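You operate a simulated robot arm through the tools that you are given. There is no shell and no other tool. Be economical: measure what you need, move in short steps, check, and stop when the job is done.

Carry out the task below with a simulated two-armed robot. There is one attempt and no reset: what you move stays moved.

Task
On the narrow walkway over the locker, fold the green cloth in half and then in half again.

The check looks at the end state, three seconds after you hand in, the way a careful person would. Anything else that was tipped, shoved, dropped, spilled or broken makes it a failure. Flat cloth is picked up by pressing the open fingertips on it (5 to 10 N) and closing them slowly along it; thin cloth reads only 2 to 8 mm in the jaws.

Robot
Two 7-joint arms with two-finger parallel grippers on one trunk, on a base that drives. Base frame: it is fixed to the floor where the robot stands at the start and does not move with it; the origin is under the middle of the robot, x ahead of it, y to its left, z up; the surface under the hand at the start is at about z = 80. Units: cm, rad, N and s.
The left shoulder is at the start at [8, 13.1, 94.7], the right one opposite. With the tool pointing down near the work surface each hand reaches from about 40 to 86 cm from the robot's upright axis, wherever it stands, measured 20 degrees to its own side. Places, roughly: narrow walkway over the locker [50, -30, 80]. Payload 1.57 kg a hand.
Tool frame (each hand has its own): the origin (TCP) lies between the finger pads and is the grasp point; the fingertips stand 3 cm ahead of it; z points along the fingers, y is the line along which they close. The gripper opens to 11 cm. The fingers are 2.4 cm wide and 1.2 cm thick; the gripper's body (4.8 by 11.2 cm) begins 7.8 cm behind the TCP.
Orientation is told as [roll, pitch, yaw] about the base's x, y, z axes, in that order, counted from this pose: with the fingers straight down and closing along the base's y, the tool's x points along the base's -x, its y along +y and its z along -z.

Tools
- The arms move only by the tool move_arm. It takes "left_series", "right_series" or both (then of equal length, played together; a hand with none holds still); each is a list of rows, each an object of numbers (a shift or turn left out is 0, a gripper value left out holds the last): "tx", "ty", "tz": the shift along the base's x, y, z in cm; "rx", "ry", "rz": the turn, a rotation vector about the base's x, y, z in rad; "grip": the gripper command, from -1 (fully open) to 1 (shut), values between in proportion. In form: [{"tx": .., "ty": .., "tz": .., "rx": .., "ry": .., "rz": .., "grip": ..}, ...]. A call has 1 to 10 rows; each row shifts and turns the commanded pose from where the row before left it. Each row takes 0.2 s and may step no farther than 5 cm and 0.15 rad from the row before; otherwise, or with a gripper value out of range, the whole call is refused. A pose out of reach is approached as far as the arm can. The call stops where the force on the tool passes 40 N (or 10 N more than at its start, if that is more) or the arm is blocked; 0.2 s more then pass. The fingers move at their own pace (about 10.8 cm/s each) and stop on an object; they squeeze with about 25 N. The grip force told is the motor's: it shows also when the fingers shut on nothing. Time passes only in rows, and 0.2 s behind the last, so rows that do not move let the fingers close. It gives the time, the measured TCP pose, the force on the tool (base axes), the opening and the grip force at its end, in the units of the frame above (readings bear some noise), with the torque about the TCP (base axes, N m) and any sound that the robot's microphone picked up, and new pictures: "pictures" is both (left out), scene, wrist or none (wrist: the cameras of the hands that moved).
- Cameras (640 x 400 px; columns grow to the right, rows downward): "scene" is now at [-5.62, 0.94, 141.16]; the picture's right is [0.10, -0.99, 0.00], its down [-0.65, -0.07, -0.76] and it looks along [0.75, 0.08, -0.66] (base axes); focal length 251 px, centre (320, 200). "left" rides on the left gripper at [7, -1.6, -14.1] in its tool frame; the picture's right is [0.23, 0.97, 0.00], its down [-0.86, 0.20, -0.48] and it looks along [-0.47, 0.11, 0.88] (tool axes); focal length 222 px, centre (320, 200). "right" rides on the right gripper at [7, 1.6, -14.1] in its tool frame; the picture's right is [-0.23, 0.97, 0.00], its down [-0.86, -0.20, -0.48] and it looks along [-0.47, -0.11, 0.88] (tool axes); focal length 222 px, centre (320, 200). There is no depth. A picture from a camera that has moved, and an enlarged one, comes with that camera's place and axes in the base frame and with its lens.
- roll_base(legs): drives the robot by 1 to 6 legs, each [ahead, left, turn to the left] in cm, cm and rad, along the robot's own axes; the way and the turn of a leg run together, so that a leg with both is an arc; at most 150 cm and 3.142 rad a leg. The arms and the cameras ride along, it lands a little off, and it stops where it bumps. It gives what a move gives, and a new picture of the scene camera.
- pan_tilt(pan, tilt): turns the head with the scene camera to pan (to the left, within 1.902 rad either way) and tilt (down, from -0.506 to 1.204), counted from straight ahead of the robot. It gives what a move gives, and a new picture of the scene camera.
- zoom(camera, box): a new picture of the part [left, top, right, bottom] of that camera's present view, enlarged. It takes no simulated time.
- close_job(): hands the job in; it is judged then, once.

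Go step by step. Nothing tells you exact positions but the pictures and the camera data: compare them with the known pose of the tool, close in by small moves and look again before you grip or let go. The budget is 120 turns and 260 pictures, counting those below and the enlarged ones. Unless the task says otherwise, let go and move clear before handing in, and close with one line.

The tools are called after "Emit:" by a JSON object that holds its "fn" and its "kwargs". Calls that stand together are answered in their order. move_arm: Moves the arms, as the interface text tells. Its arguments: {"type":"object","properties":{"left_series":{"type":"array"},"right_series":{"type":"array"},"pictures":{"type":"string","enum":["both","scene","wrist","none"]}},"required":[]} The other tools are called the same way: roll_base (legs) drives the base; pan_tilt (pan, tilt) turns the head that bears the scene camera; zoom (camera, box) takes an enlarged picture of a part of a camera's view; close_job () hands the job in.

At the start:

```text
time_s: 0.0
left_ee_pos: [54.74, 34.06, 99.78]
left_tcp_rot: [-0.001, 0.001, 0.001]
left_force: [-0.1, -0.1, 0.3]
left_torque: [0.03, 0.03, 0.0]
left_gripper_width: 10.98
left_finger_force: 0.0
right_ee_pos: [60.24, -22.42, 96.61]
right_tcp_rot: [0.0, 0.0, -0.001]
right_force: [0.4, 0.5, -0.2]
right_torque: [0.0, 0.0, 0.02]
right_gripper_width: 11.0
right_finger_force: 0.0
robot x, y, heading: [-0.05, 0.12, 0.004]
head pan, tilt: [0.101, 0.714]
```

scene: 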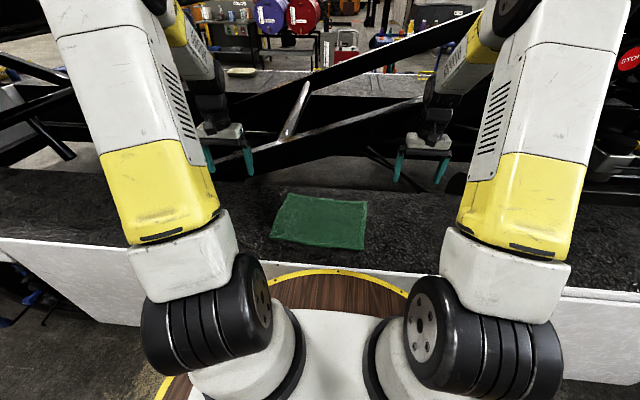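
right: 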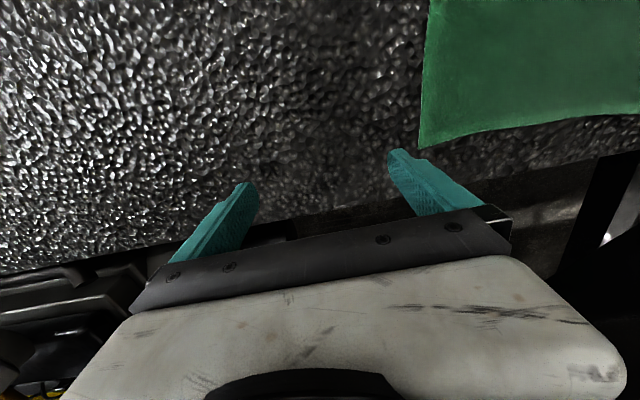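
left: 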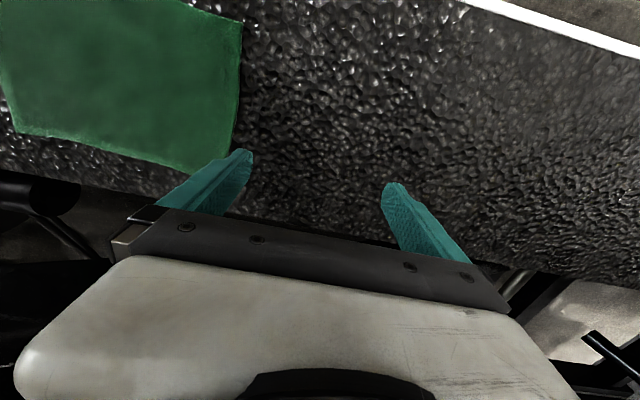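

The green cloth lies flat, with corners at about (65,21), (65,-9), (42.5,-6.5) and (44.5,22) and z≈80. I'll look closer at the cloth and at what stands behind it.

Emit:
{"fn": "zoom", "kwargs": {"camera": "scene", "box": [180, 60, 480, 280]}}

Emit:
{"fn": "pan_tilt", "kwargs": {"pan": 0.1, "tilt": 0.9}}

```text
1.82 times, centred on (330, 170) of scene
camera zoom: at [-5.62, 0.94, 141.16], right [0.1, -0.99, 0.0], down [-0.65, -0.07, -0.76], along [0.75, 0.08, -0.66], focal length 456 px, centre (302, 254)
```

zoom: 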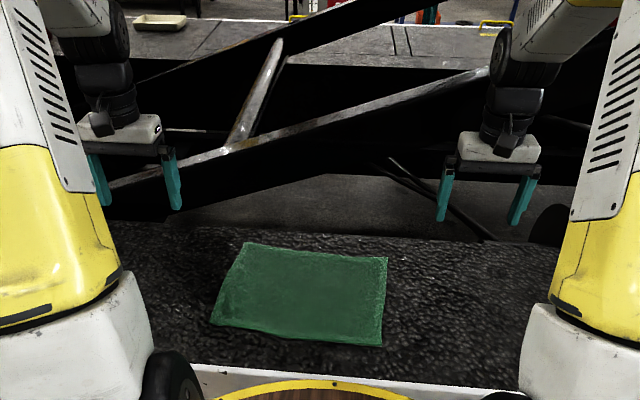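

```text
time_s: 0.7
left_ee_pos: [54.77, 33.86, 99.75]
left_tcp_rot: [0.0, -0.002, 0.001]
left_force: [-0.1, -0.4, -0.2]
left_torque: [-0.02, -0.02, 0.0]
left_gripper_width: 11.0
left_finger_force: 0.1
right_ee_pos: [60.21, -22.53, 96.54]
right_tcp_rot: [0.001, -0.001, 0.002]
right_force: [-0.3, -0.2, -0.7]
right_torque: [-0.01, 0.01, 0.0]
right_gripper_width: 11.01
right_finger_force: 0.1
robot x, y, heading: [-0.15, -0.2, 0.001]
head pan, tilt: [0.099, 0.901]
camera scene: at [-6.49, 0.84, 139.67], right [0.1, -1.0, 0.0], down [-0.78, -0.08, -0.62], along [0.62, 0.06, -0.78], focal length 251 px, centre (320, 200)
```

scene: 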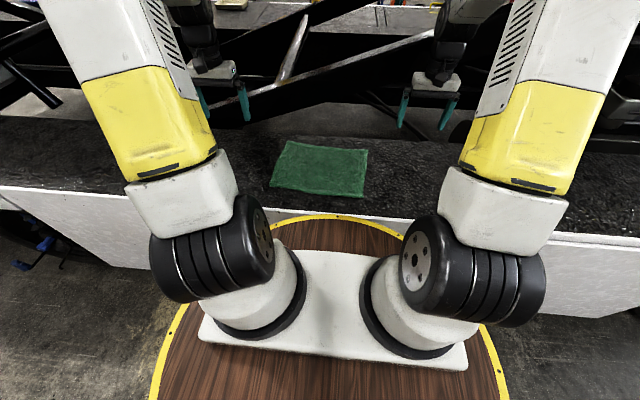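

The far edge of the cloth at x≈65 lies close to the walkway's far edge. I'll back the base up a little so the near end of the fold (x≈43) is comfortably in reach.

Emit:
{"fn": "roll_base", "kwargs": {"legs": [[-8, 0, 0]]}}

```text
time_s: 1.8
left_ee_pos: [47.1, 33.87, 99.62]
left_tcp_rot: [0.0, 0.0, -0.001]
left_force: [1.5, -0.3, 0.5]
left_torque: [0.02, 0.0, 0.01]
left_gripper_width: 10.96
left_finger_force: 0.0
right_ee_pos: [52.45, -22.6, 96.68]
right_tcp_rot: [0.0, 0.001, -0.002]
right_force: [0.5, 0.7, -0.2]
right_torque: [-0.02, 0.02, -0.02]
right_gripper_width: 10.98
right_finger_force: 0.1
robot x, y, heading: [-8.01, 0.09, -0.001]
head pan, tilt: [0.099, 0.901]
camera scene: at [-14.3, 0.86, 139.67], right [0.1, -1.0, 0.0], down [-0.78, -0.08, -0.62], along [0.62, 0.06, -0.78], focal length 251 px, centre (320, 200)
```

scene: 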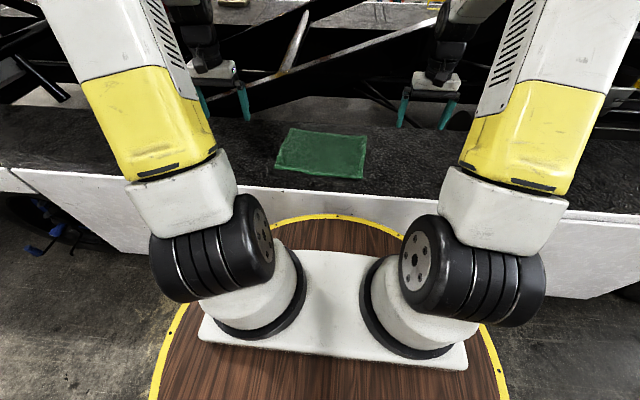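

Next I bring both hands above the far corners, half closed (about 4 cm), to z≈88.

Emit:
{"fn": "move_arm", "kwargs": {"left_series": [{"tx": 2.77, "ty": -2.73, "tz": -1.93, "grip": 0.27}, {"tx": 2.77, "ty": -2.73, "tz": -1.93}, {"tx": 2.77, "ty": -2.73, "tz": -1.93}, {"tx": 2.77, "ty": -2.73, "tz": -1.93}, {"tx": 2.77, "ty": -2.73, "tz": -1.93}, {"tx": 2.77, "ty": -2.73, "tz": -1.93}, {}], "right_series": [{"tx": 1.88, "ty": 2.8, "tz": -1.45, "grip": 0.27}, {"tx": 1.88, "ty": 2.8, "tz": -1.45}, {"tx": 1.88, "ty": 2.8, "tz": -1.45}, {"tx": 1.88, "ty": 2.8, "tz": -1.45}, {"tx": 1.88, "ty": 2.8, "tz": -1.45}, {"tx": 1.88, "ty": 2.8, "tz": -1.45}, {}]}}

```text
time_s: 3.4
left_ee_pos: [63.67, 17.1, 88.38]
left_tcp_rot: [0.001, 0.002, -0.003]
left_force: [-0.4, -0.5, 0.2]
left_torque: [0.0, -0.01, -0.02]
left_gripper_width: 4.01
left_finger_force: 0.0
right_ee_pos: [63.69, -5.89, 87.99]
right_tcp_rot: [-0.001, 0.001, -0.002]
right_force: [0.8, -0.6, -1.1]
right_torque: [0.02, -0.02, 0.0]
right_gripper_width: 4.01
right_finger_force: 0.0
robot x, y, heading: [-7.72, -0.03, 0.0]
head pan, tilt: [0.099, 0.901]
camera scene: at [-14.31, 0.86, 139.67], right [0.1, -1.0, 0.0], down [-0.78, -0.08, -0.62], along [0.62, 0.06, -0.78], focal length 251 px, centre (320, 200)
camera right: at [56.65, -4.11, 102.08], right [0.23, 0.97, 0.0], down [0.85, -0.2, 0.48], along [0.47, -0.11, -0.88], focal length 222 px, centre (320, 200)
camera left: at [56.64, 15.56, 102.4], right [-0.23, 0.97, 0.0], down [0.86, 0.2, 0.48], along [0.47, 0.11, -0.88], focal length 222 px, centre (320, 200)
```

scene: 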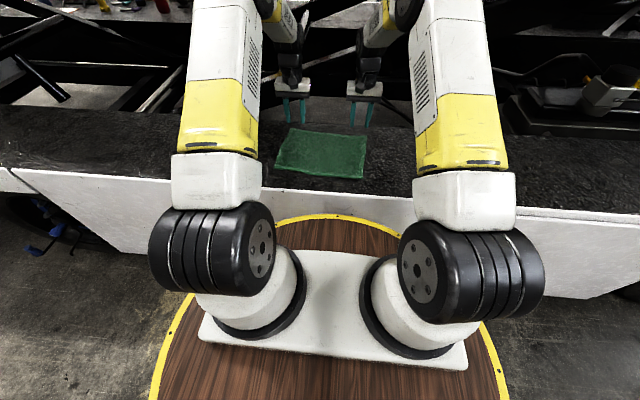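
right: 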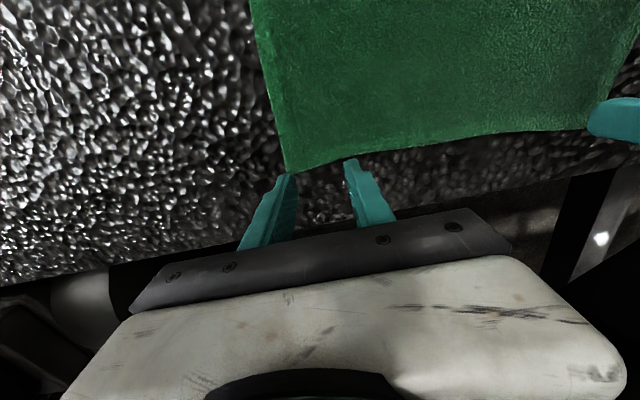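
left: 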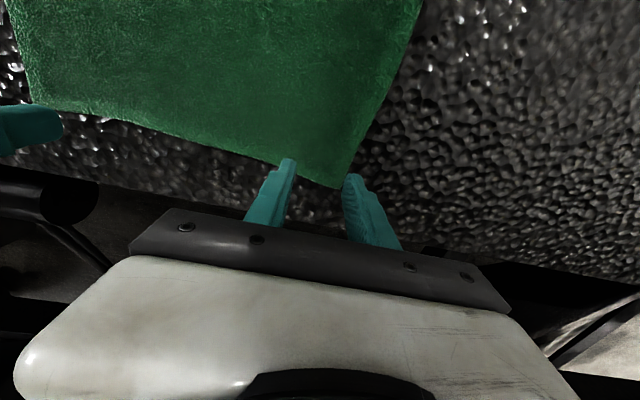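

Corners measured more finely: the right one is at (64.5,-9.5) and the left one at (66.4,20.7). I'll correct by about a centimetre and descend until just above contact.

Emit:
{"fn": "move_arm", "kwargs": {"left_series": [{"tx": 0.6, "ty": 0.2, "tz": -1.6}, {"tx": 0.5, "tz": -1.6}, {"tz": -1.2}, {}], "right_series": [{"tx": -0.3, "ty": -0.3, "tz": -1.5}, {"tz": -1.5}, {"tz": -1.0}, {}], "pictures": "wrist"}}

```text
time_s: 4.4
left_ee_pos: [64.7, 17.61, 83.68]
left_tcp_rot: [-0.001, 0.001, -0.003]
left_force: [0.0, -0.9, -0.1]
left_torque: [0.03, 0.0, -0.02]
left_gripper_width: 4.04
left_finger_force: 0.0
right_ee_pos: [63.36, -6.18, 83.92]
right_tcp_rot: [0.0, 0.0, -0.001]
right_force: [-0.7, 0.8, 0.5]
right_torque: [0.03, 0.02, 0.0]
right_gripper_width: 4.0
right_finger_force: 0.0
robot x, y, heading: [-8.0, 0.18, -0.004]
head pan, tilt: [0.099, 0.901]
camera right: at [56.27, -4.51, 97.96], right [0.23, 0.97, 0.0], down [0.85, -0.2, 0.48], along [0.47, -0.11, -0.88], focal length 222 px, centre (320, 200)
camera left: at [57.77, 16.0, 97.82], right [-0.23, 0.97, 0.0], down [0.86, 0.2, 0.48], along [0.47, 0.11, -0.88], focal length 222 px, centre (320, 200)
```

right: 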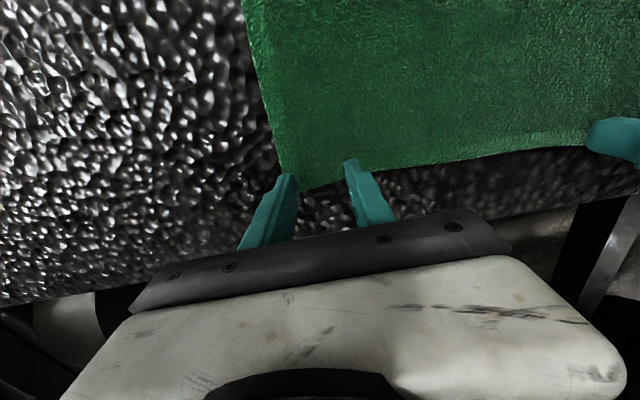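
left: 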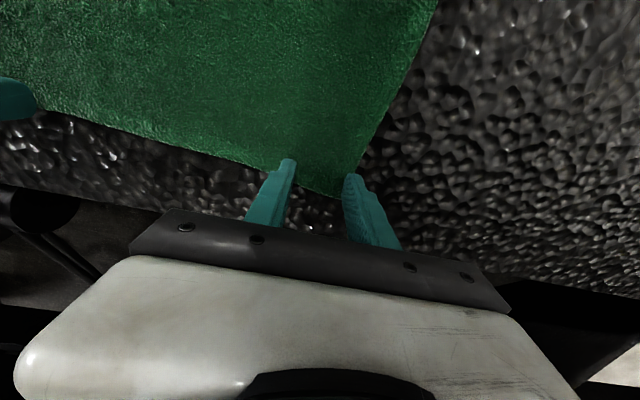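

The tips are about a centimetre above the cloth corners and well placed; I'll nudge inward slightly and press down in small steps.

Emit:
{"fn": "move_arm", "kwargs": {"left_series": [{"ty": -0.3, "tz": -0.3}, {"tz": -0.3}, {"tz": -0.15}, {}], "right_series": [{"tx": -0.6, "ty": 0.4, "tz": -0.3}, {"tz": -0.3}, {"tz": -0.3}, {}], "pictures": "none"}}

```text
time_s: 5.4
left_ee_pos: [64.79, 17.37, 83.26]
left_tcp_rot: [0.0, -0.006, -0.002]
left_force: [-3.4, 1.3, 29.6]
left_torque: [0.0, 0.25, -0.04]
left_gripper_width: 4.03
left_finger_force: 0.0
right_ee_pos: [62.82, -5.73, 83.29]
right_tcp_rot: [-0.002, -0.006, -0.002]
right_force: [0.2, -6.2, 19.7]
right_torque: [-0.15, 0.02, 0.07]
right_gripper_width: 4.03
right_finger_force: 0.1
robot x, y, heading: [-8.14, 0.22, -0.005]
head pan, tilt: [0.099, 0.901]
```

Contact is made at tip height of about 80.3, but the press is too hard. I'll back off slightly.

Emit:
{"fn": "move_arm", "kwargs": {"left_series": [{"tz": 0.15}, {}], "right_series": [{"tz": 0.1}, {}], "pictures": "none"}}

```text
time_s: 6.0
left_ee_pos: [64.69, 17.24, 83.29]
left_tcp_rot: [0.002, -0.003, -0.002]
left_force: [-0.7, 0.5, 22.6]
left_torque: [0.01, 0.08, 0.01]
left_gripper_width: 3.99
left_finger_force: 0.0
right_ee_pos: [62.8, -5.71, 83.18]
right_tcp_rot: [0.001, -0.002, -0.002]
right_force: [2.4, -4.8, 25.9]
right_torque: [-0.14, -0.06, 0.05]
right_gripper_width: 4.02
right_finger_force: 0.1
robot x, y, heading: [-7.91, -0.31, -0.005]
head pan, tilt: [0.099, 0.901]
```

Emit:
{"fn": "move_arm", "kwargs": {"left_series": [{"tz": 0.2}, {}], "right_series": [{"tz": 0.22}, {}], "pictures": "none"}}

```text
time_s: 6.6
left_ee_pos: [64.61, 17.37, 83.39]
left_tcp_rot: [0.0, 0.0, 0.0]
left_force: [2.2, -0.8, 9.7]
left_torque: [-0.06, -0.04, 0.01]
left_gripper_width: 4.0
left_finger_force: 0.0
right_ee_pos: [62.83, -5.73, 83.25]
right_tcp_rot: [0.0, 0.0, -0.002]
right_force: [5.0, -3.1, 11.1]
right_torque: [-0.1, -0.18, 0.01]
right_gripper_width: 4.04
right_finger_force: 0.0
robot x, y, heading: [-8.05, -0.12, -0.003]
head pan, tilt: [0.099, 0.901]
```

Both tips now press with about 10 N. I'll close slowly along the cloth.

Emit:
{"fn": "move_arm", "kwargs": {"left_series": [{"grip": 0.37}, {"grip": 0.47}, {"grip": 0.57}, {"grip": 0.67}, {"grip": 0.77}, {"grip": 0.87}, {"grip": 0.95}, {"grip": 1}, {}], "right_series": [{"grip": 0.37}, {"grip": 0.47}, {"grip": 0.57}, {"grip": 0.67}, {"grip": 0.77}, {"grip": 0.87}, {"grip": 0.95}, {"grip": 1}, {}], "pictures": "wrist"}}

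```text
time_s: 8.6
left_ee_pos: [64.7, 17.3, 83.33]
left_tcp_rot: [0.0, 0.001, -0.002]
left_force: [-3.3, -2.1, 7.6]
left_torque: [-0.06, 0.14, -0.03]
left_gripper_width: 0.55
left_finger_force: 25.2
right_ee_pos: [62.77, -5.65, 83.26]
right_tcp_rot: [0.001, 0.001, -0.001]
right_force: [-1.2, 3.3, 4.6]
right_torque: [0.09, 0.0, -0.01]
right_gripper_width: 0.38
right_finger_force: 25.3
robot x, y, heading: [-7.81, 0.0, 0.002]
head pan, tilt: [0.099, 0.901]
camera right: at [55.66, -4.01, 97.45], right [0.23, 0.97, 0.0], down [0.85, -0.2, 0.48], along [0.47, -0.11, -0.88], focal length 222 px, centre (320, 200)
camera left: at [57.76, 15.77, 97.48], right [-0.23, 0.97, 0.0], down [0.86, 0.2, 0.48], along [0.47, 0.11, -0.88], focal length 222 px, centre (320, 200)
```

right: 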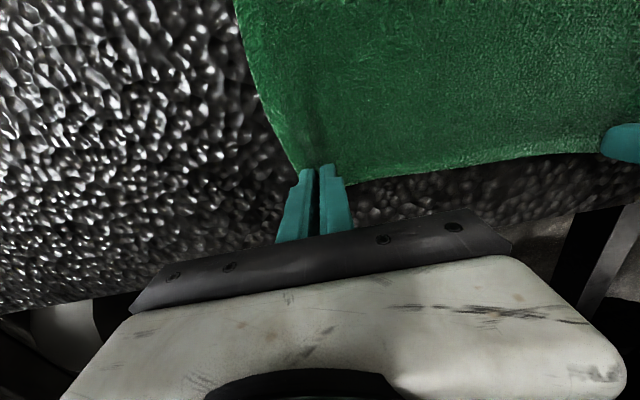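
left: 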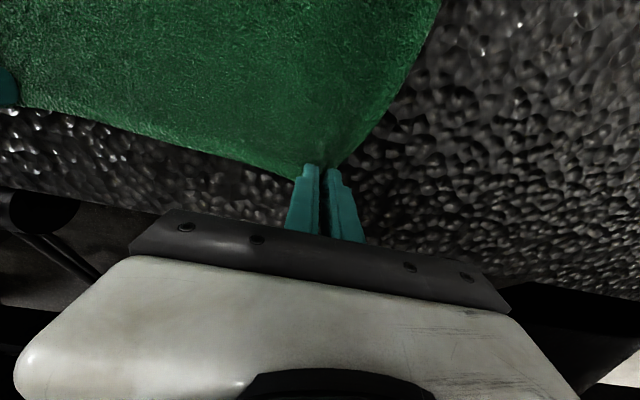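

Both corners appear gripped (5.5 and 3.8 mm). I'll lift a little on the fold arc and check.

Emit:
{"fn": "move_arm", "kwargs": {"left_series": [{"tx": -0.2, "tz": 1.5}, {"tx": -0.4, "tz": 1.5}, {"tx": -0.7, "tz": 1.5}, {}], "right_series": [{"tx": -0.2, "tz": 1.5}, {"tx": -0.4, "tz": 1.5}, {"tx": -0.7, "tz": 1.5}, {}], "pictures": "scene"}}

Emit:
{"fn": "zoom", "kwargs": {"camera": "scene", "box": [230, 60, 430, 200]}}

```text
time_s: 9.6
left_ee_pos: [63.45, 17.29, 88.02]
left_tcp_rot: [-0.003, 0.002, -0.001]
left_force: [-0.7, -4.5, 0.6]
left_torque: [-0.17, 0.0, 0.0]
left_gripper_width: 0.46
left_finger_force: 25.6
right_ee_pos: [61.5, -5.69, 87.68]
right_tcp_rot: [-0.001, 0.0, -0.002]
right_force: [0.2, 4.4, -0.1]
right_torque: [0.12, 0.0, -0.01]
right_gripper_width: 0.39
right_finger_force: 25.1
robot x, y, heading: [-7.67, 0.29, -0.005]
head pan, tilt: [0.099, 0.901]
camera scene: at [-14.29, 0.86, 139.67], right [0.1, -1.0, 0.0], down [-0.78, -0.08, -0.62], along [0.62, 0.06, -0.78], focal length 251 px, centre (320, 200)
```

scene: 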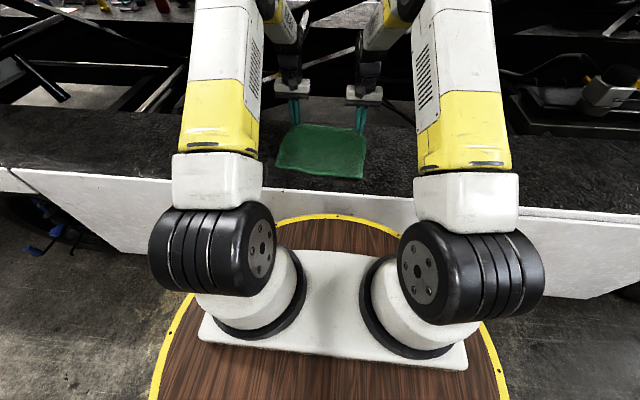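

```text
2.86 times, centred on (330, 130) of scene
camera zoom: at [-14.29, 0.86, 139.67], right [0.1, -1.0, 0.0], down [-0.78, -0.08, -0.62], along [0.62, 0.06, -0.78], focal length 717 px, centre (291, 400)
```

zoom: 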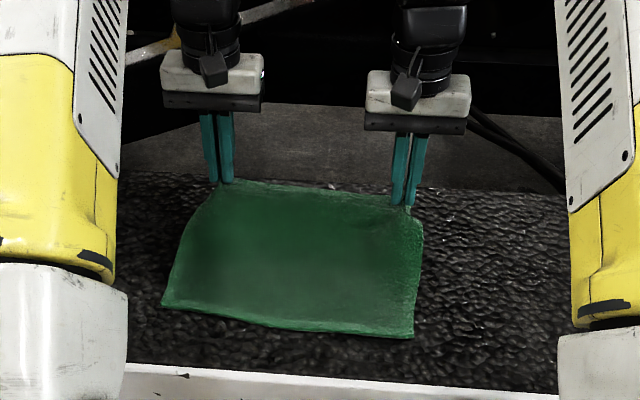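

Both corners are lifted and the cloth hangs taut between the hands. The near corners are at about (45.5,22) and (43.2,-7.3), so I'll swing the far edge over in an arc, with a y shift of +1.6.

Emit:
{"fn": "move_arm", "kwargs": {"left_series": [{"tx": -1.5, "ty": 0.2, "tz": 1.5}, {"tx": -1.55, "ty": 0.2, "tz": 1.4}, {"tx": -2.2, "ty": 0.2, "tz": 0.6}, {"tx": -2.15, "ty": 0.2, "tz": 0.4}, {"tx": -2.2, "ty": 0.2, "tz": -0.4}, {"tx": -2.15, "ty": 0.2, "tz": -0.8}, {"tx": -1.6, "ty": 0.2, "tz": -1.4}, {"tx": -1.5, "ty": 0.2, "tz": -1.6}, {}], "right_series": [{"tx": -1.5, "ty": 0.2, "tz": 1.5}, {"tx": -1.55, "ty": 0.2, "tz": 1.4}, {"tx": -2.2, "ty": 0.2, "tz": 0.6}, {"tx": -2.15, "ty": 0.2, "tz": 0.4}, {"tx": -2.2, "ty": 0.2, "tz": -0.4}, {"tx": -2.15, "ty": 0.2, "tz": -0.8}, {"tx": -1.6, "ty": 0.2, "tz": -1.4}, {"tx": -1.5, "ty": 0.2, "tz": -1.6}, {}]}}

Emit:
{"fn": "zoom", "kwargs": {"camera": "scene", "box": [230, 80, 430, 220]}}

```text
time_s: 11.6
left_ee_pos: [48.51, 18.99, 87.26]
left_tcp_rot: [-0.001, -0.001, -0.003]
left_force: [-0.4, -7.0, -0.1]
left_torque: [-0.24, 0.01, 0.02]
left_gripper_width: 0.45
left_finger_force: 24.9
right_ee_pos: [46.5, -4.25, 87.5]
right_tcp_rot: [0.0, -0.001, -0.003]
right_force: [-0.5, 6.6, 1.2]
right_torque: [0.23, -0.01, -0.01]
right_gripper_width: 0.41
right_finger_force: 24.7
robot x, y, heading: [-7.71, 0.08, 0.001]
head pan, tilt: [0.099, 0.901]
camera scene: at [-14.31, 0.86, 139.67], right [0.1, -1.0, 0.0], down [-0.78, -0.08, -0.62], along [0.62, 0.06, -0.78], focal length 251 px, centre (320, 200)
camera right: at [39.34, -2.56, 101.66], right [0.23, 0.97, 0.0], down [0.85, -0.2, 0.48], along [0.47, -0.11, -0.88], focal length 222 px, centre (320, 200)
camera left: at [41.65, 17.41, 101.42], right [-0.22, 0.97, 0.0], down [0.86, 0.2, 0.48], along [0.47, 0.11, -0.88], focal length 222 px, centre (320, 200)
```

scene: 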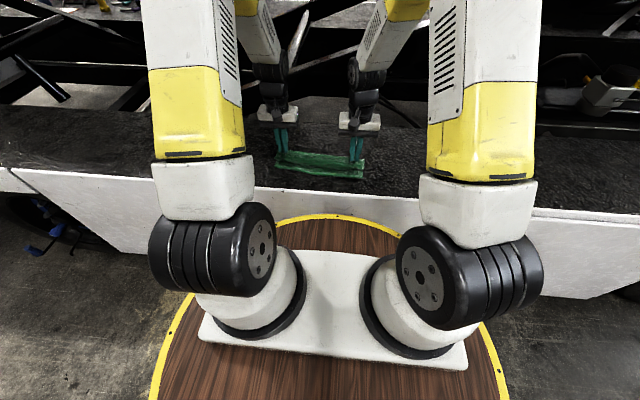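
right: 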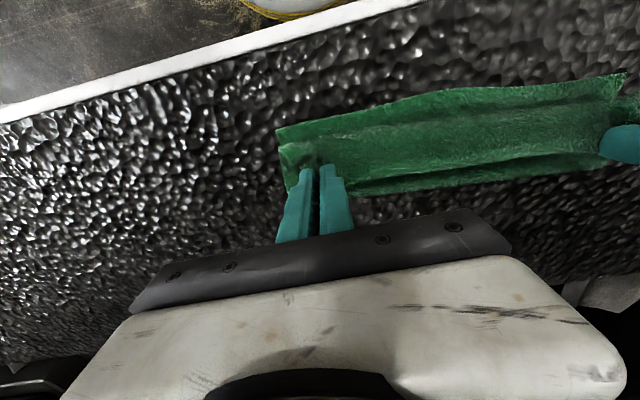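
left: 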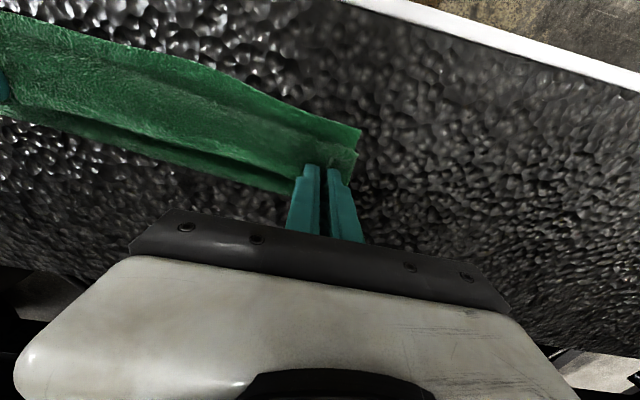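

```text
2.86 times, centred on (330, 150) of scene
camera zoom: at [-14.31, 0.86, 139.67], right [0.1, -1.0, 0.0], down [-0.78, -0.08, -0.62], along [0.62, 0.06, -0.78], focal length 717 px, centre (291, 343)
```

zoom: 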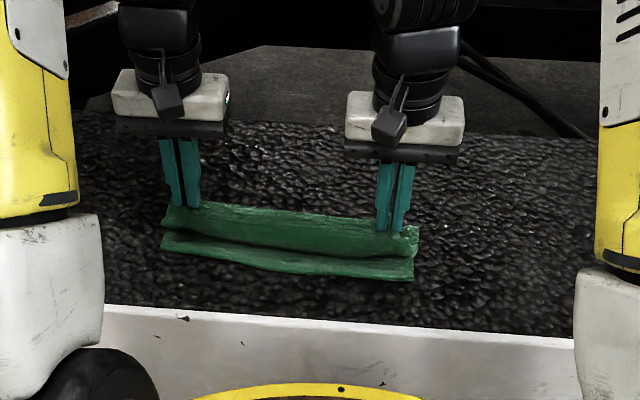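

The near edge hasn't moved and the far edge is over it, still a few cm up. Before lowering I'll check where the fold line sits, since it may be drawn in.

Emit:
{"fn": "zoom", "kwargs": {"camera": "right", "box": [260, 50, 640, 250]}}

Emit:
{"fn": "zoom", "kwargs": {"camera": "scene", "box": [265, 120, 375, 190]}}

```text
1.68 times, centred on (450, 150) of right
camera zoom: at [39.34, -2.56, 101.66], right [0.23, 0.97, 0.0], down [0.85, -0.2, 0.48], along [0.47, -0.11, -0.88], focal length 374 px, centre (101, 284)
```

zoom: 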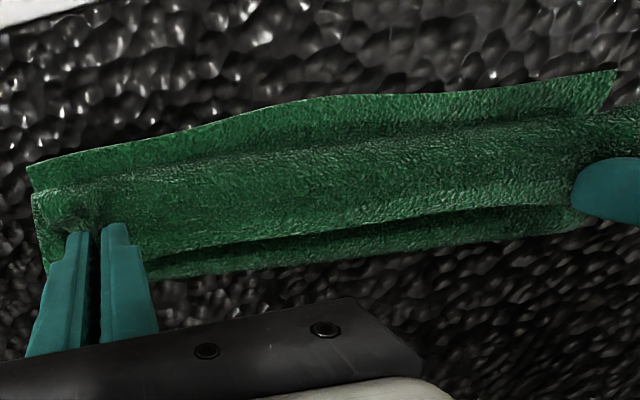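

```text
5.71 times, centred on (320, 155) of scene
camera zoom: at [-14.31, 0.86, 139.67], right [0.1, -1.0, 0.0], down [-0.78, -0.08, -0.62], along [0.62, 0.06, -0.78], focal length 1434 px, centre (320, 457)
```

zoom: 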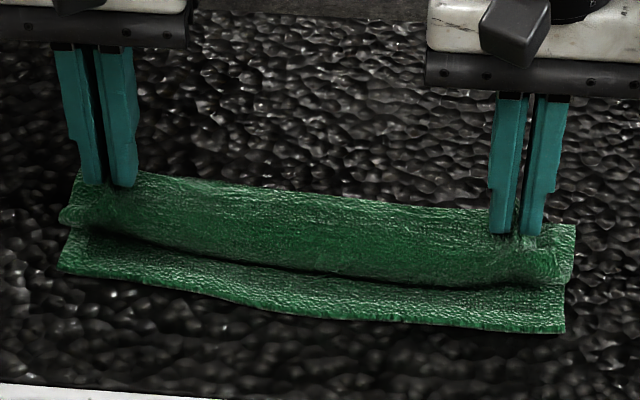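

The moving half droops forward and has peeled the fold line inward to about x≈52. I'll swing back past vertical to re-lay the bottom layer out to x≈56, then come over again on a lower, slacker path.

Emit:
{"fn": "move_arm", "kwargs": {"left_series": [{"tx": 1.5, "tz": 1.8}, {"tx": 1.5, "tz": 1.3}, {"tx": 1.5, "tz": 0.9}, {"tx": 1.5, "tz": 0.5}, {"tx": 2, "tz": 0}, {"tx": 2, "tz": -0.2}, {"tx": 1.5, "tz": -0.8}, {"tx": 1.5, "tz": -1.2}, {}], "right_series": [{"tx": 1.5, "tz": 1.8}, {"tx": 1.5, "tz": 1.3}, {"tx": 1.5, "tz": 0.9}, {"tx": 1.5, "tz": 0.5}, {"tx": 2, "tz": 0}, {"tx": 2, "tz": -0.2}, {"tx": 1.5, "tz": -0.8}, {"tx": 1.5, "tz": -1.2}, {}], "pictures": "none"}}

Emit:
{"fn": "zoom", "kwargs": {"camera": "scene", "box": [255, 100, 385, 190]}}

Emit:
{"fn": "zoom", "kwargs": {"camera": "right", "box": [100, 0, 640, 340]}}

```text
time_s: 13.6
left_ee_pos: [61.69, 18.88, 89.9]
left_tcp_rot: [0.0, 0.001, 0.0]
left_force: [0.0, -4.9, -0.3]
left_torque: [-0.15, 0.03, 0.02]
left_gripper_width: 0.45
left_finger_force: 24.7
right_ee_pos: [59.53, -3.96, 89.97]
right_tcp_rot: [0.0, 0.0, -0.001]
right_force: [0.5, 3.9, -0.2]
right_torque: [0.15, -0.01, 0.03]
right_gripper_width: 0.4
right_finger_force: 24.8
robot x, y, heading: [-7.96, -0.12, 0.001]
head pan, tilt: [0.099, 0.901]
```

```text
4.44 times, centred on (320, 145) of scene
camera zoom: at [-14.31, 0.86, 139.67], right [0.1, -1.0, 0.0], down [-0.78, -0.08, -0.62], along [0.62, 0.06, -0.78], focal length 1115 px, centre (320, 444)
```

zoom: 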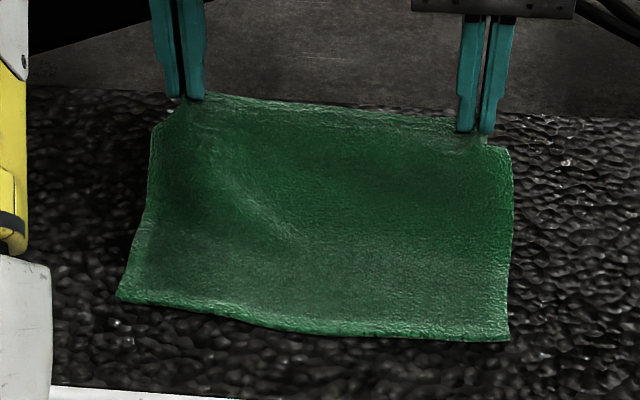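

```text
1.18 times, centred on (370, 170) of right
camera zoom: at [52.42, -2.43, 103.94], right [0.23, 0.97, 0.0], down [0.85, -0.2, 0.48], along [0.47, -0.11, -0.88], focal length 261 px, centre (261, 235)
```

zoom: 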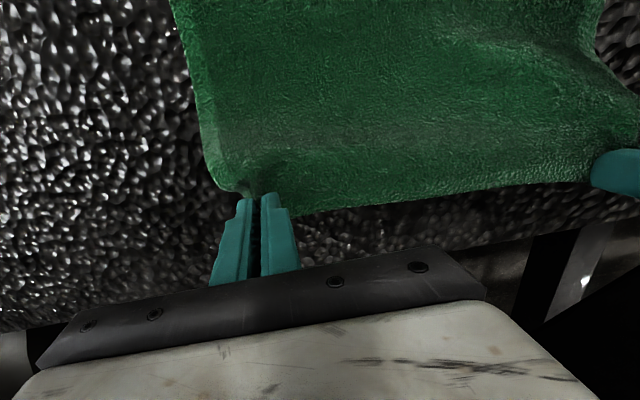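

The cloth is laid out again with no net shift. Now I come over with an early, 45° descent.

Emit:
{"fn": "move_arm", "kwargs": {"left_series": [{"tx": -2, "tz": 1.2}, {"tx": -1.8, "tz": 0.6}, {"tx": -1.7, "tz": -0.3}, {"tx": -1.7, "tz": -1.5}, {"tx": -1.7, "tz": -1.7}, {"tx": -1.7, "tz": -1.6}, {}], "right_series": [{"tx": -2, "tz": 1.2}, {"tx": -1.8, "tz": 0.6}, {"tx": -1.7, "tz": -0.3}, {"tx": -1.7, "tz": -1.5}, {"tx": -1.7, "tz": -1.7}, {"tx": -1.7, "tz": -1.6}, {}], "pictures": "none"}}

Emit:
{"fn": "zoom", "kwargs": {"camera": "scene", "box": [255, 100, 385, 190]}}

Emit:
{"fn": "zoom", "kwargs": {"camera": "right", "box": [100, 0, 640, 340]}}

```text
time_s: 15.2
left_ee_pos: [51.24, 18.98, 86.41]
left_tcp_rot: [0.0, 0.0, -0.002]
left_force: [-0.4, -5.5, 0.4]
left_torque: [-0.23, 0.03, 0.06]
left_gripper_width: 0.45
left_finger_force: 25.2
right_ee_pos: [48.92, -4.03, 86.63]
right_tcp_rot: [0.001, 0.002, -0.002]
right_force: [-0.4, 6.5, -0.3]
right_torque: [0.18, 0.02, -0.02]
right_gripper_width: 0.4
right_finger_force: 24.5
robot x, y, heading: [-8.16, -0.09, 0.002]
head pan, tilt: [0.099, 0.901]
```

```text
4.44 times, centred on (320, 145) of scene
camera zoom: at [-14.31, 0.86, 139.67], right [0.1, -1.0, 0.0], down [-0.78, -0.08, -0.62], along [0.62, 0.06, -0.78], focal length 1115 px, centre (320, 444)
```

zoom: 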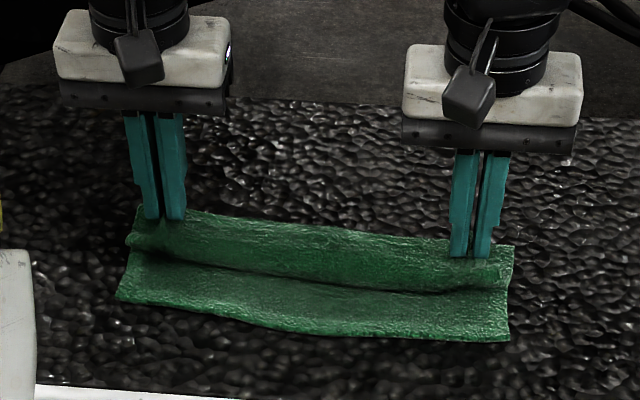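

```text
1.18 times, centred on (370, 170) of right
camera zoom: at [41.76, -2.46, 100.72], right [0.23, 0.97, 0.0], down [0.85, -0.2, 0.48], along [0.47, -0.11, -0.88], focal length 261 px, centre (261, 235)
```

zoom: 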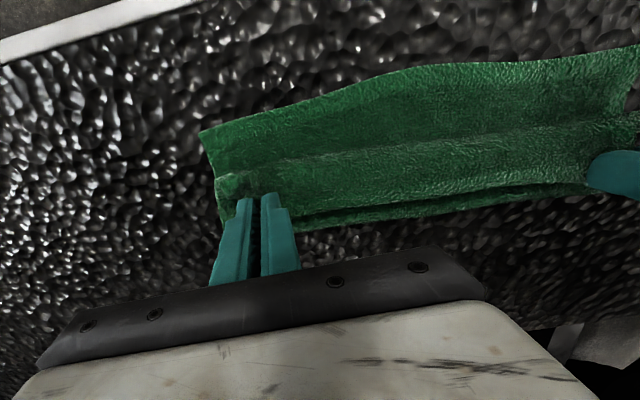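

Held with vertical fingers, the sheet leaves the jaws toward the robot and loops forward, so I need to tip the hands (fingers swinging forward) during the fold. First I swing back over, then back the base up 8 cm for wrist room.

Emit:
{"fn": "move_arm", "kwargs": {"left_series": [{"tx": 1.7, "tz": 1.6}, {"tx": 1.7, "tz": 1.7}, {"tx": 1.7, "tz": 1.5}, {"tx": 1.7, "tz": 0.3}, {"tx": 1.8, "tz": -0.6}, {"tx": 2, "tz": -1.5}, {}], "right_series": [{"tx": 1.7, "tz": 1.6}, {"tx": 1.7, "tz": 1.7}, {"tx": 1.7, "tz": 1.5}, {"tx": 1.7, "tz": 0.3}, {"tx": 1.8, "tz": -0.6}, {"tx": 2, "tz": -1.5}, {}], "pictures": "none"}}

Emit:
{"fn": "roll_base", "kwargs": {"legs": [[-8, 0, 0]]}}

```text
time_s: 16.8
left_ee_pos: [61.63, 18.96, 89.63]
left_tcp_rot: [0.001, 0.0, -0.001]
left_force: [-1.0, -5.6, -0.1]
left_torque: [-0.23, 0.04, 0.03]
left_gripper_width: 0.46
left_finger_force: 25.6
right_ee_pos: [59.49, -4.08, 89.43]
right_tcp_rot: [0.0, 0.0, -0.002]
right_force: [0.7, 6.8, -0.5]
right_torque: [0.2, -0.02, -0.01]
right_gripper_width: 0.39
right_finger_force: 24.9
robot x, y, heading: [-8.07, 0.06, -0.003]
head pan, tilt: [0.099, 0.901]
```

```text
time_s: 17.8
left_ee_pos: [53.68, 19.21, 89.57]
left_tcp_rot: [0.002, 0.0, 0.0]
left_force: [-0.4, -6.7, -0.8]
left_torque: [-0.27, 0.01, 0.05]
left_gripper_width: 0.45
left_finger_force: 25.3
right_ee_pos: [51.56, -3.94, 89.48]
right_tcp_rot: [0.0, -0.001, 0.001]
right_force: [0.8, 6.0, -0.4]
right_torque: [0.22, 0.01, -0.01]
right_gripper_width: 0.39
right_finger_force: 24.5
robot x, y, heading: [-15.83, -0.07, -0.0]
head pan, tilt: [0.099, 0.901]
camera scene: at [-22.16, 0.87, 139.67], right [0.1, -1.0, 0.0], down [-0.78, -0.08, -0.62], along [0.62, 0.06, -0.78], focal length 251 px, centre (320, 200)
```

scene: 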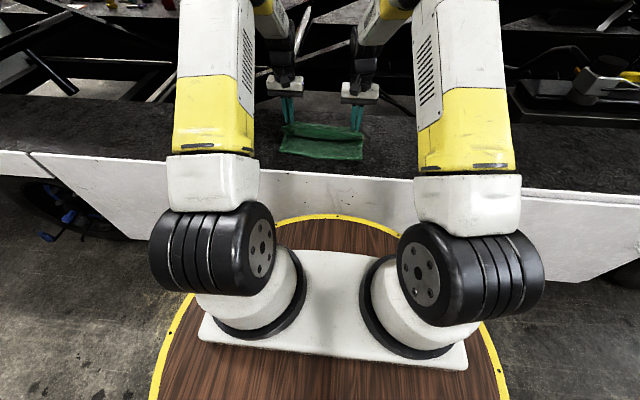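

Now out past vertical again while tipping the hands by -0.6 rad about y.

Emit:
{"fn": "move_arm", "kwargs": {"left_series": [{"tx": 1.5, "tz": 1.3, "ry": -0.12}, {"tx": 1.5, "tz": 0.5, "ry": -0.12}, {"tx": 1.2, "tz": -0.3, "ry": -0.12}, {"tx": 1.0, "tz": -1.0, "ry": -0.12}, {"tx": 0.9, "tz": -1.25, "ry": -0.12}, {}], "right_series": [{"tx": 1.5, "tz": 1.3, "ry": -0.12}, {"tx": 1.5, "tz": 0.5, "ry": -0.12}, {"tx": 1.2, "tz": -0.3, "ry": -0.12}, {"tx": 1.0, "tz": -1.0, "ry": -0.12}, {"tx": 0.9, "tz": -1.25, "ry": -0.12}, {}], "pictures": "scene"}}

Emit:
{"fn": "zoom", "kwargs": {"camera": "scene", "box": [255, 80, 385, 170]}}

```text
time_s: 19.2
left_ee_pos: [60.04, 19.23, 88.71]
left_tcp_rot: [-0.002, -0.603, -0.002]
left_force: [-0.6, -5.5, -0.6]
left_torque: [-0.16, 0.02, -0.06]
left_gripper_width: 0.46
left_finger_force: 25.2
right_ee_pos: [57.67, -3.87, 88.71]
right_tcp_rot: [0.003, -0.601, 0.0]
right_force: [0.5, 5.0, -1.0]
right_torque: [0.14, 0.01, 0.1]
right_gripper_width: 0.39
right_finger_force: 24.7
robot x, y, heading: [-15.68, 0.27, -0.003]
head pan, tilt: [0.099, 0.901]
camera scene: at [-22.17, 0.86, 139.67], right [0.1, -1.0, 0.0], down [-0.78, -0.08, -0.62], along [0.62, 0.06, -0.78], focal length 251 px, centre (320, 200)
```

scene: 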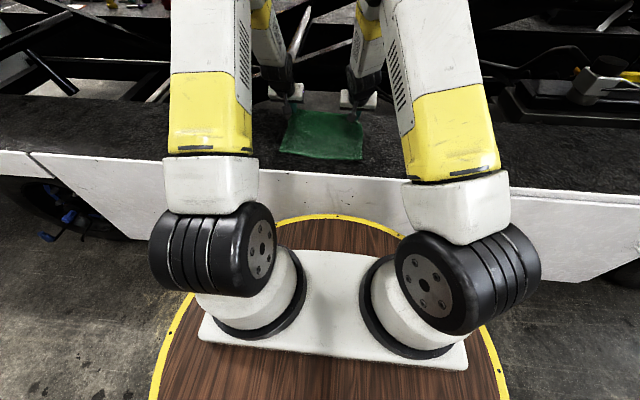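

```text
4.44 times, centred on (320, 125) of scene
camera zoom: at [-22.17, 0.86, 139.67], right [0.1, -1.0, 0.0], down [-0.78, -0.08, -0.62], along [0.62, 0.06, -0.78], focal length 1115 px, centre (320, 533)
```

zoom: 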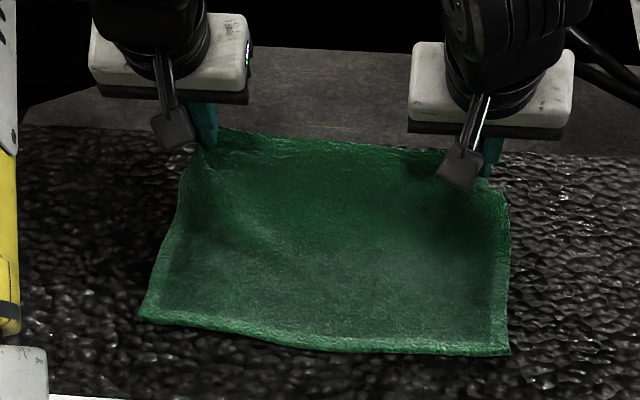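

Good layout. Now over the top, tipping to -1.1 rad, descending along the slack path.

Emit:
{"fn": "move_arm", "kwargs": {"left_series": [{"tx": -1.24, "tz": 0.74, "ry": -0.05}, {"tx": -1.24, "tz": 0.74, "ry": -0.05}, {"tx": -1.2, "tz": 0.3, "ry": -0.05}, {"tx": -1.2, "tz": 0.3, "ry": -0.05}, {"tx": -2.2, "tz": -0.63, "ry": -0.1}, {"tx": -1.97, "tz": -1.84, "ry": -0.1}, {"tx": -1.95, "tz": -1.86, "ry": -0.1}, {}], "right_series": [{"tx": -1.24, "tz": 0.74, "ry": -0.05}, {"tx": -1.24, "tz": 0.74, "ry": -0.05}, {"tx": -1.2, "tz": 0.3, "ry": -0.05}, {"tx": -1.2, "tz": 0.3, "ry": -0.05}, {"tx": -2.2, "tz": -0.63, "ry": -0.1}, {"tx": -1.97, "tz": -1.84, "ry": -0.1}, {"tx": -1.95, "tz": -1.86, "ry": -0.1}, {}], "pictures": "wrist"}}

Emit:
{"fn": "zoom", "kwargs": {"camera": "scene", "box": [255, 80, 385, 170]}}

```text
time_s: 21.0
left_ee_pos: [48.76, 19.13, 86.34]
left_tcp_rot: [-0.001, -1.1, 0.0]
left_force: [0.3, -5.4, 1.0]
left_torque: [-0.12, 0.01, -0.13]
left_gripper_width: 0.43
left_finger_force: 25.1
right_ee_pos: [46.92, -3.9, 86.38]
right_tcp_rot: [-0.001, -1.102, -0.001]
right_force: [0.4, 5.4, -0.3]
right_torque: [0.07, 0.0, 0.14]
right_gripper_width: 0.38
right_finger_force: 24.9
robot x, y, heading: [-15.81, -0.11, 0.002]
head pan, tilt: [0.099, 0.901]
camera right: at [30.98, -2.22, 86.52], right [0.1, 0.97, 0.2], down [-0.04, -0.2, 0.98], along [0.99, -0.11, 0.02], focal length 222 px, centre (320, 200)
camera left: at [33.14, 17.57, 86.53], right [-0.1, 0.97, -0.2], down [-0.04, 0.2, 0.98], along [0.99, 0.11, 0.02], focal length 222 px, centre (320, 200)
```

right: 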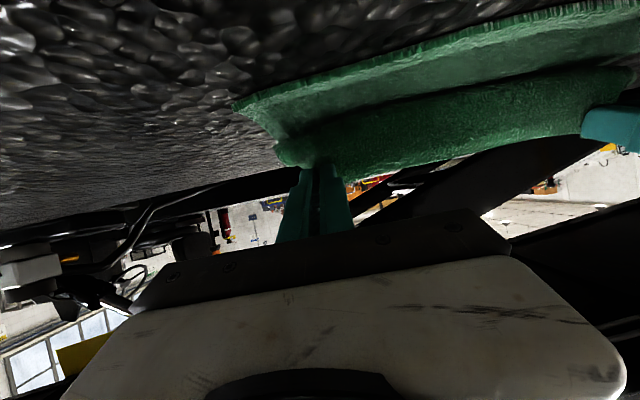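
left: 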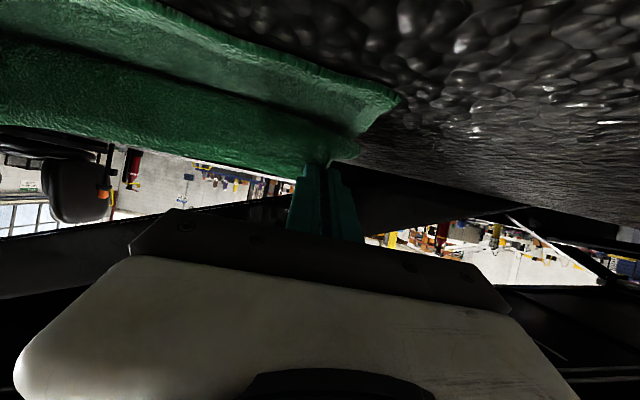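

```text
4.44 times, centred on (320, 125) of scene
camera zoom: at [-22.18, 0.86, 139.67], right [0.1, -1.0, 0.0], down [-0.78, -0.08, -0.62], along [0.62, 0.06, -0.78], focal length 1115 px, centre (320, 533)
```

zoom: 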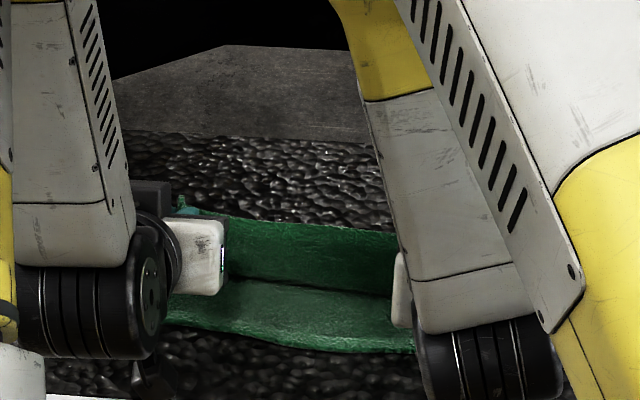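

The sheet now hangs from the tips the right way, edge uppermost. I'll continue down and toward the near edge.

Emit:
{"fn": "move_arm", "kwargs": {"left_series": [{"tx": -1.2, "tz": -1.0}, {"tx": -1.2, "tz": -1.0}, {"tx": -1.1, "tz": -0.7}, {"tx": -1.0, "tz": -0.5}, {}], "right_series": [{"tx": -1.2, "tz": -1.0}, {"tx": -1.2, "tz": -1.0}, {"tx": -1.1, "tz": -0.7}, {"tx": -1.0, "tz": -0.5}, {}], "pictures": "wrist"}}

Emit:
{"fn": "zoom", "kwargs": {"camera": "scene", "box": [255, 80, 385, 170]}}

```text
time_s: 22.2
left_ee_pos: [44.21, 19.11, 83.4]
left_tcp_rot: [0.0, -1.102, -0.003]
left_force: [0.9, -5.0, 1.9]
left_torque: [-0.13, -0.1, -0.11]
left_gripper_width: 0.42
left_finger_force: 25.0
right_ee_pos: [42.29, -3.82, 83.13]
right_tcp_rot: [0.001, -1.1, -0.002]
right_force: [4.9, 5.8, 5.1]
right_torque: [0.13, -0.24, 0.17]
right_gripper_width: 0.41
right_finger_force: 25.1
robot x, y, heading: [-15.84, 0.26, 0.002]
head pan, tilt: [0.099, 0.901]
camera right: at [26.39, -2.25, 83.35], right [0.1, 0.97, 0.2], down [-0.04, -0.2, 0.98], along [0.99, -0.11, 0.02], focal length 222 px, centre (320, 200)
camera left: at [28.44, 17.55, 83.6], right [-0.1, 0.97, -0.2], down [-0.04, 0.2, 0.98], along [0.99, 0.11, 0.02], focal length 222 px, centre (320, 200)
```

right: 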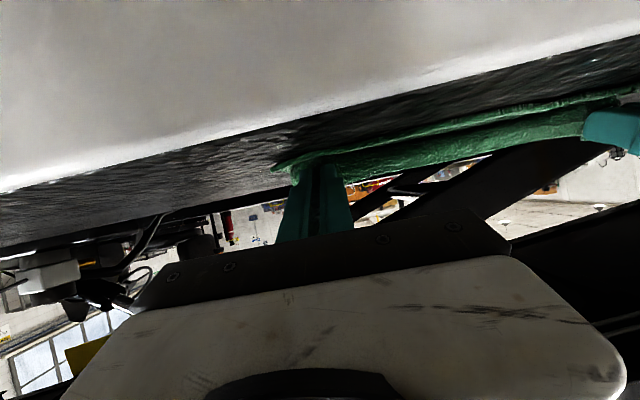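
left: 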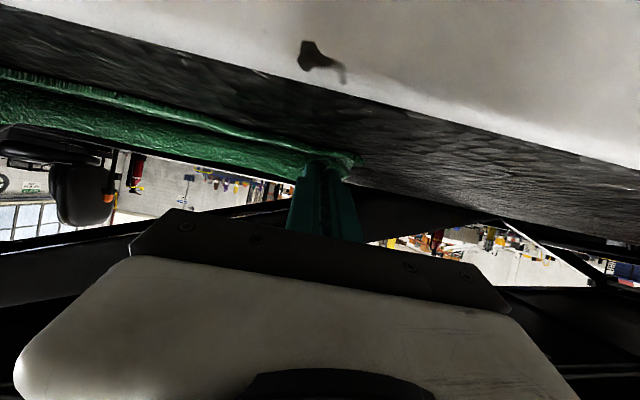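

```text
4.44 times, centred on (320, 125) of scene
camera zoom: at [-22.17, 0.87, 139.67], right [0.1, -1.0, 0.0], down [-0.78, -0.08, -0.62], along [0.62, 0.06, -0.78], focal length 1115 px, centre (320, 533)
```

zoom: 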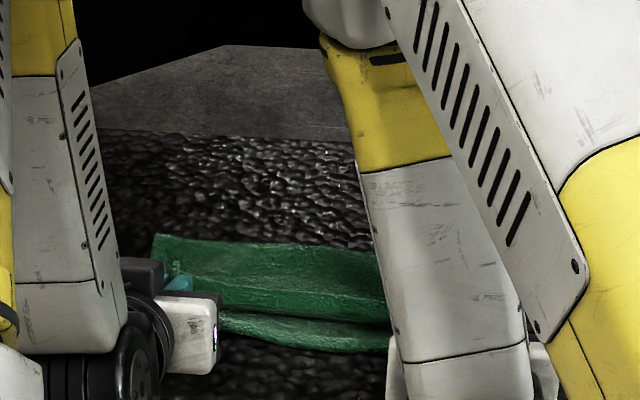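

The fold line is now at x≈56, as wanted, and the tips are at the near edge. I'll set the left down slightly, pull a touch toward the near edge, and open slowly.

Emit:
{"fn": "move_arm", "kwargs": {"left_series": [{"tx": -0.5, "tz": -0.3}, {"grip": 0.9}, {"grip": 0.8}, {"grip": 0.7}, {"grip": 0.6}, {"grip": 0.5}, {}], "right_series": [{"tx": -0.5, "tz": 0.0}, {"grip": 0.9}, {"grip": 0.8}, {"grip": 0.7}, {"grip": 0.6}, {"grip": 0.5}, {}], "pictures": "wrist"}}

```text
time_s: 23.8
left_ee_pos: [43.66, 19.24, 83.08]
left_tcp_rot: [0.002, -1.099, -0.001]
left_force: [1.2, -0.3, 0.1]
left_torque: [0.01, -0.04, -0.01]
left_gripper_width: 2.73
left_finger_force: 0.0
right_ee_pos: [41.62, -3.84, 83.21]
right_tcp_rot: [0.001, -1.099, -0.002]
right_force: [0.4, -0.4, 0.5]
right_torque: [0.02, 0.0, 0.0]
right_gripper_width: 2.78
right_finger_force: 0.0
robot x, y, heading: [-15.63, -0.14, 0.0]
head pan, tilt: [0.099, 0.901]
camera right: at [25.82, -2.25, 83.36], right [0.1, 0.97, 0.2], down [-0.04, -0.2, 0.98], along [0.99, -0.11, 0.02], focal length 222 px, centre (320, 200)
camera left: at [27.99, 17.66, 83.21], right [-0.1, 0.97, -0.2], down [-0.04, 0.2, 0.98], along [0.99, 0.11, 0.02], focal length 222 px, centre (320, 200)
```

right: 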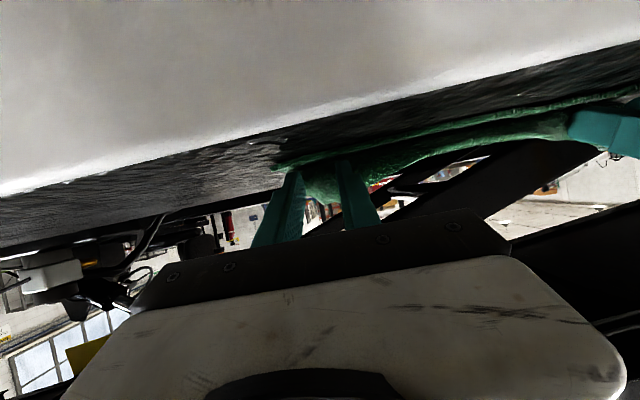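
left: 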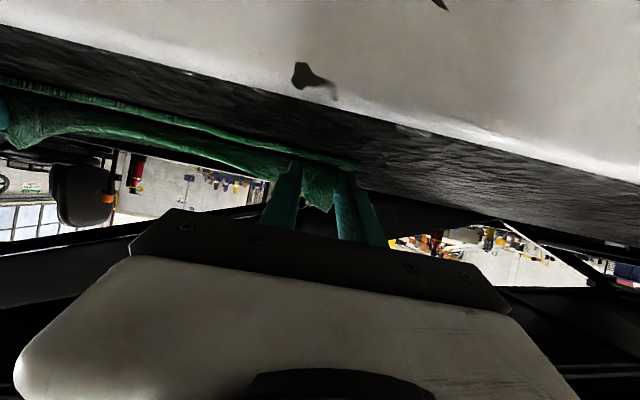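

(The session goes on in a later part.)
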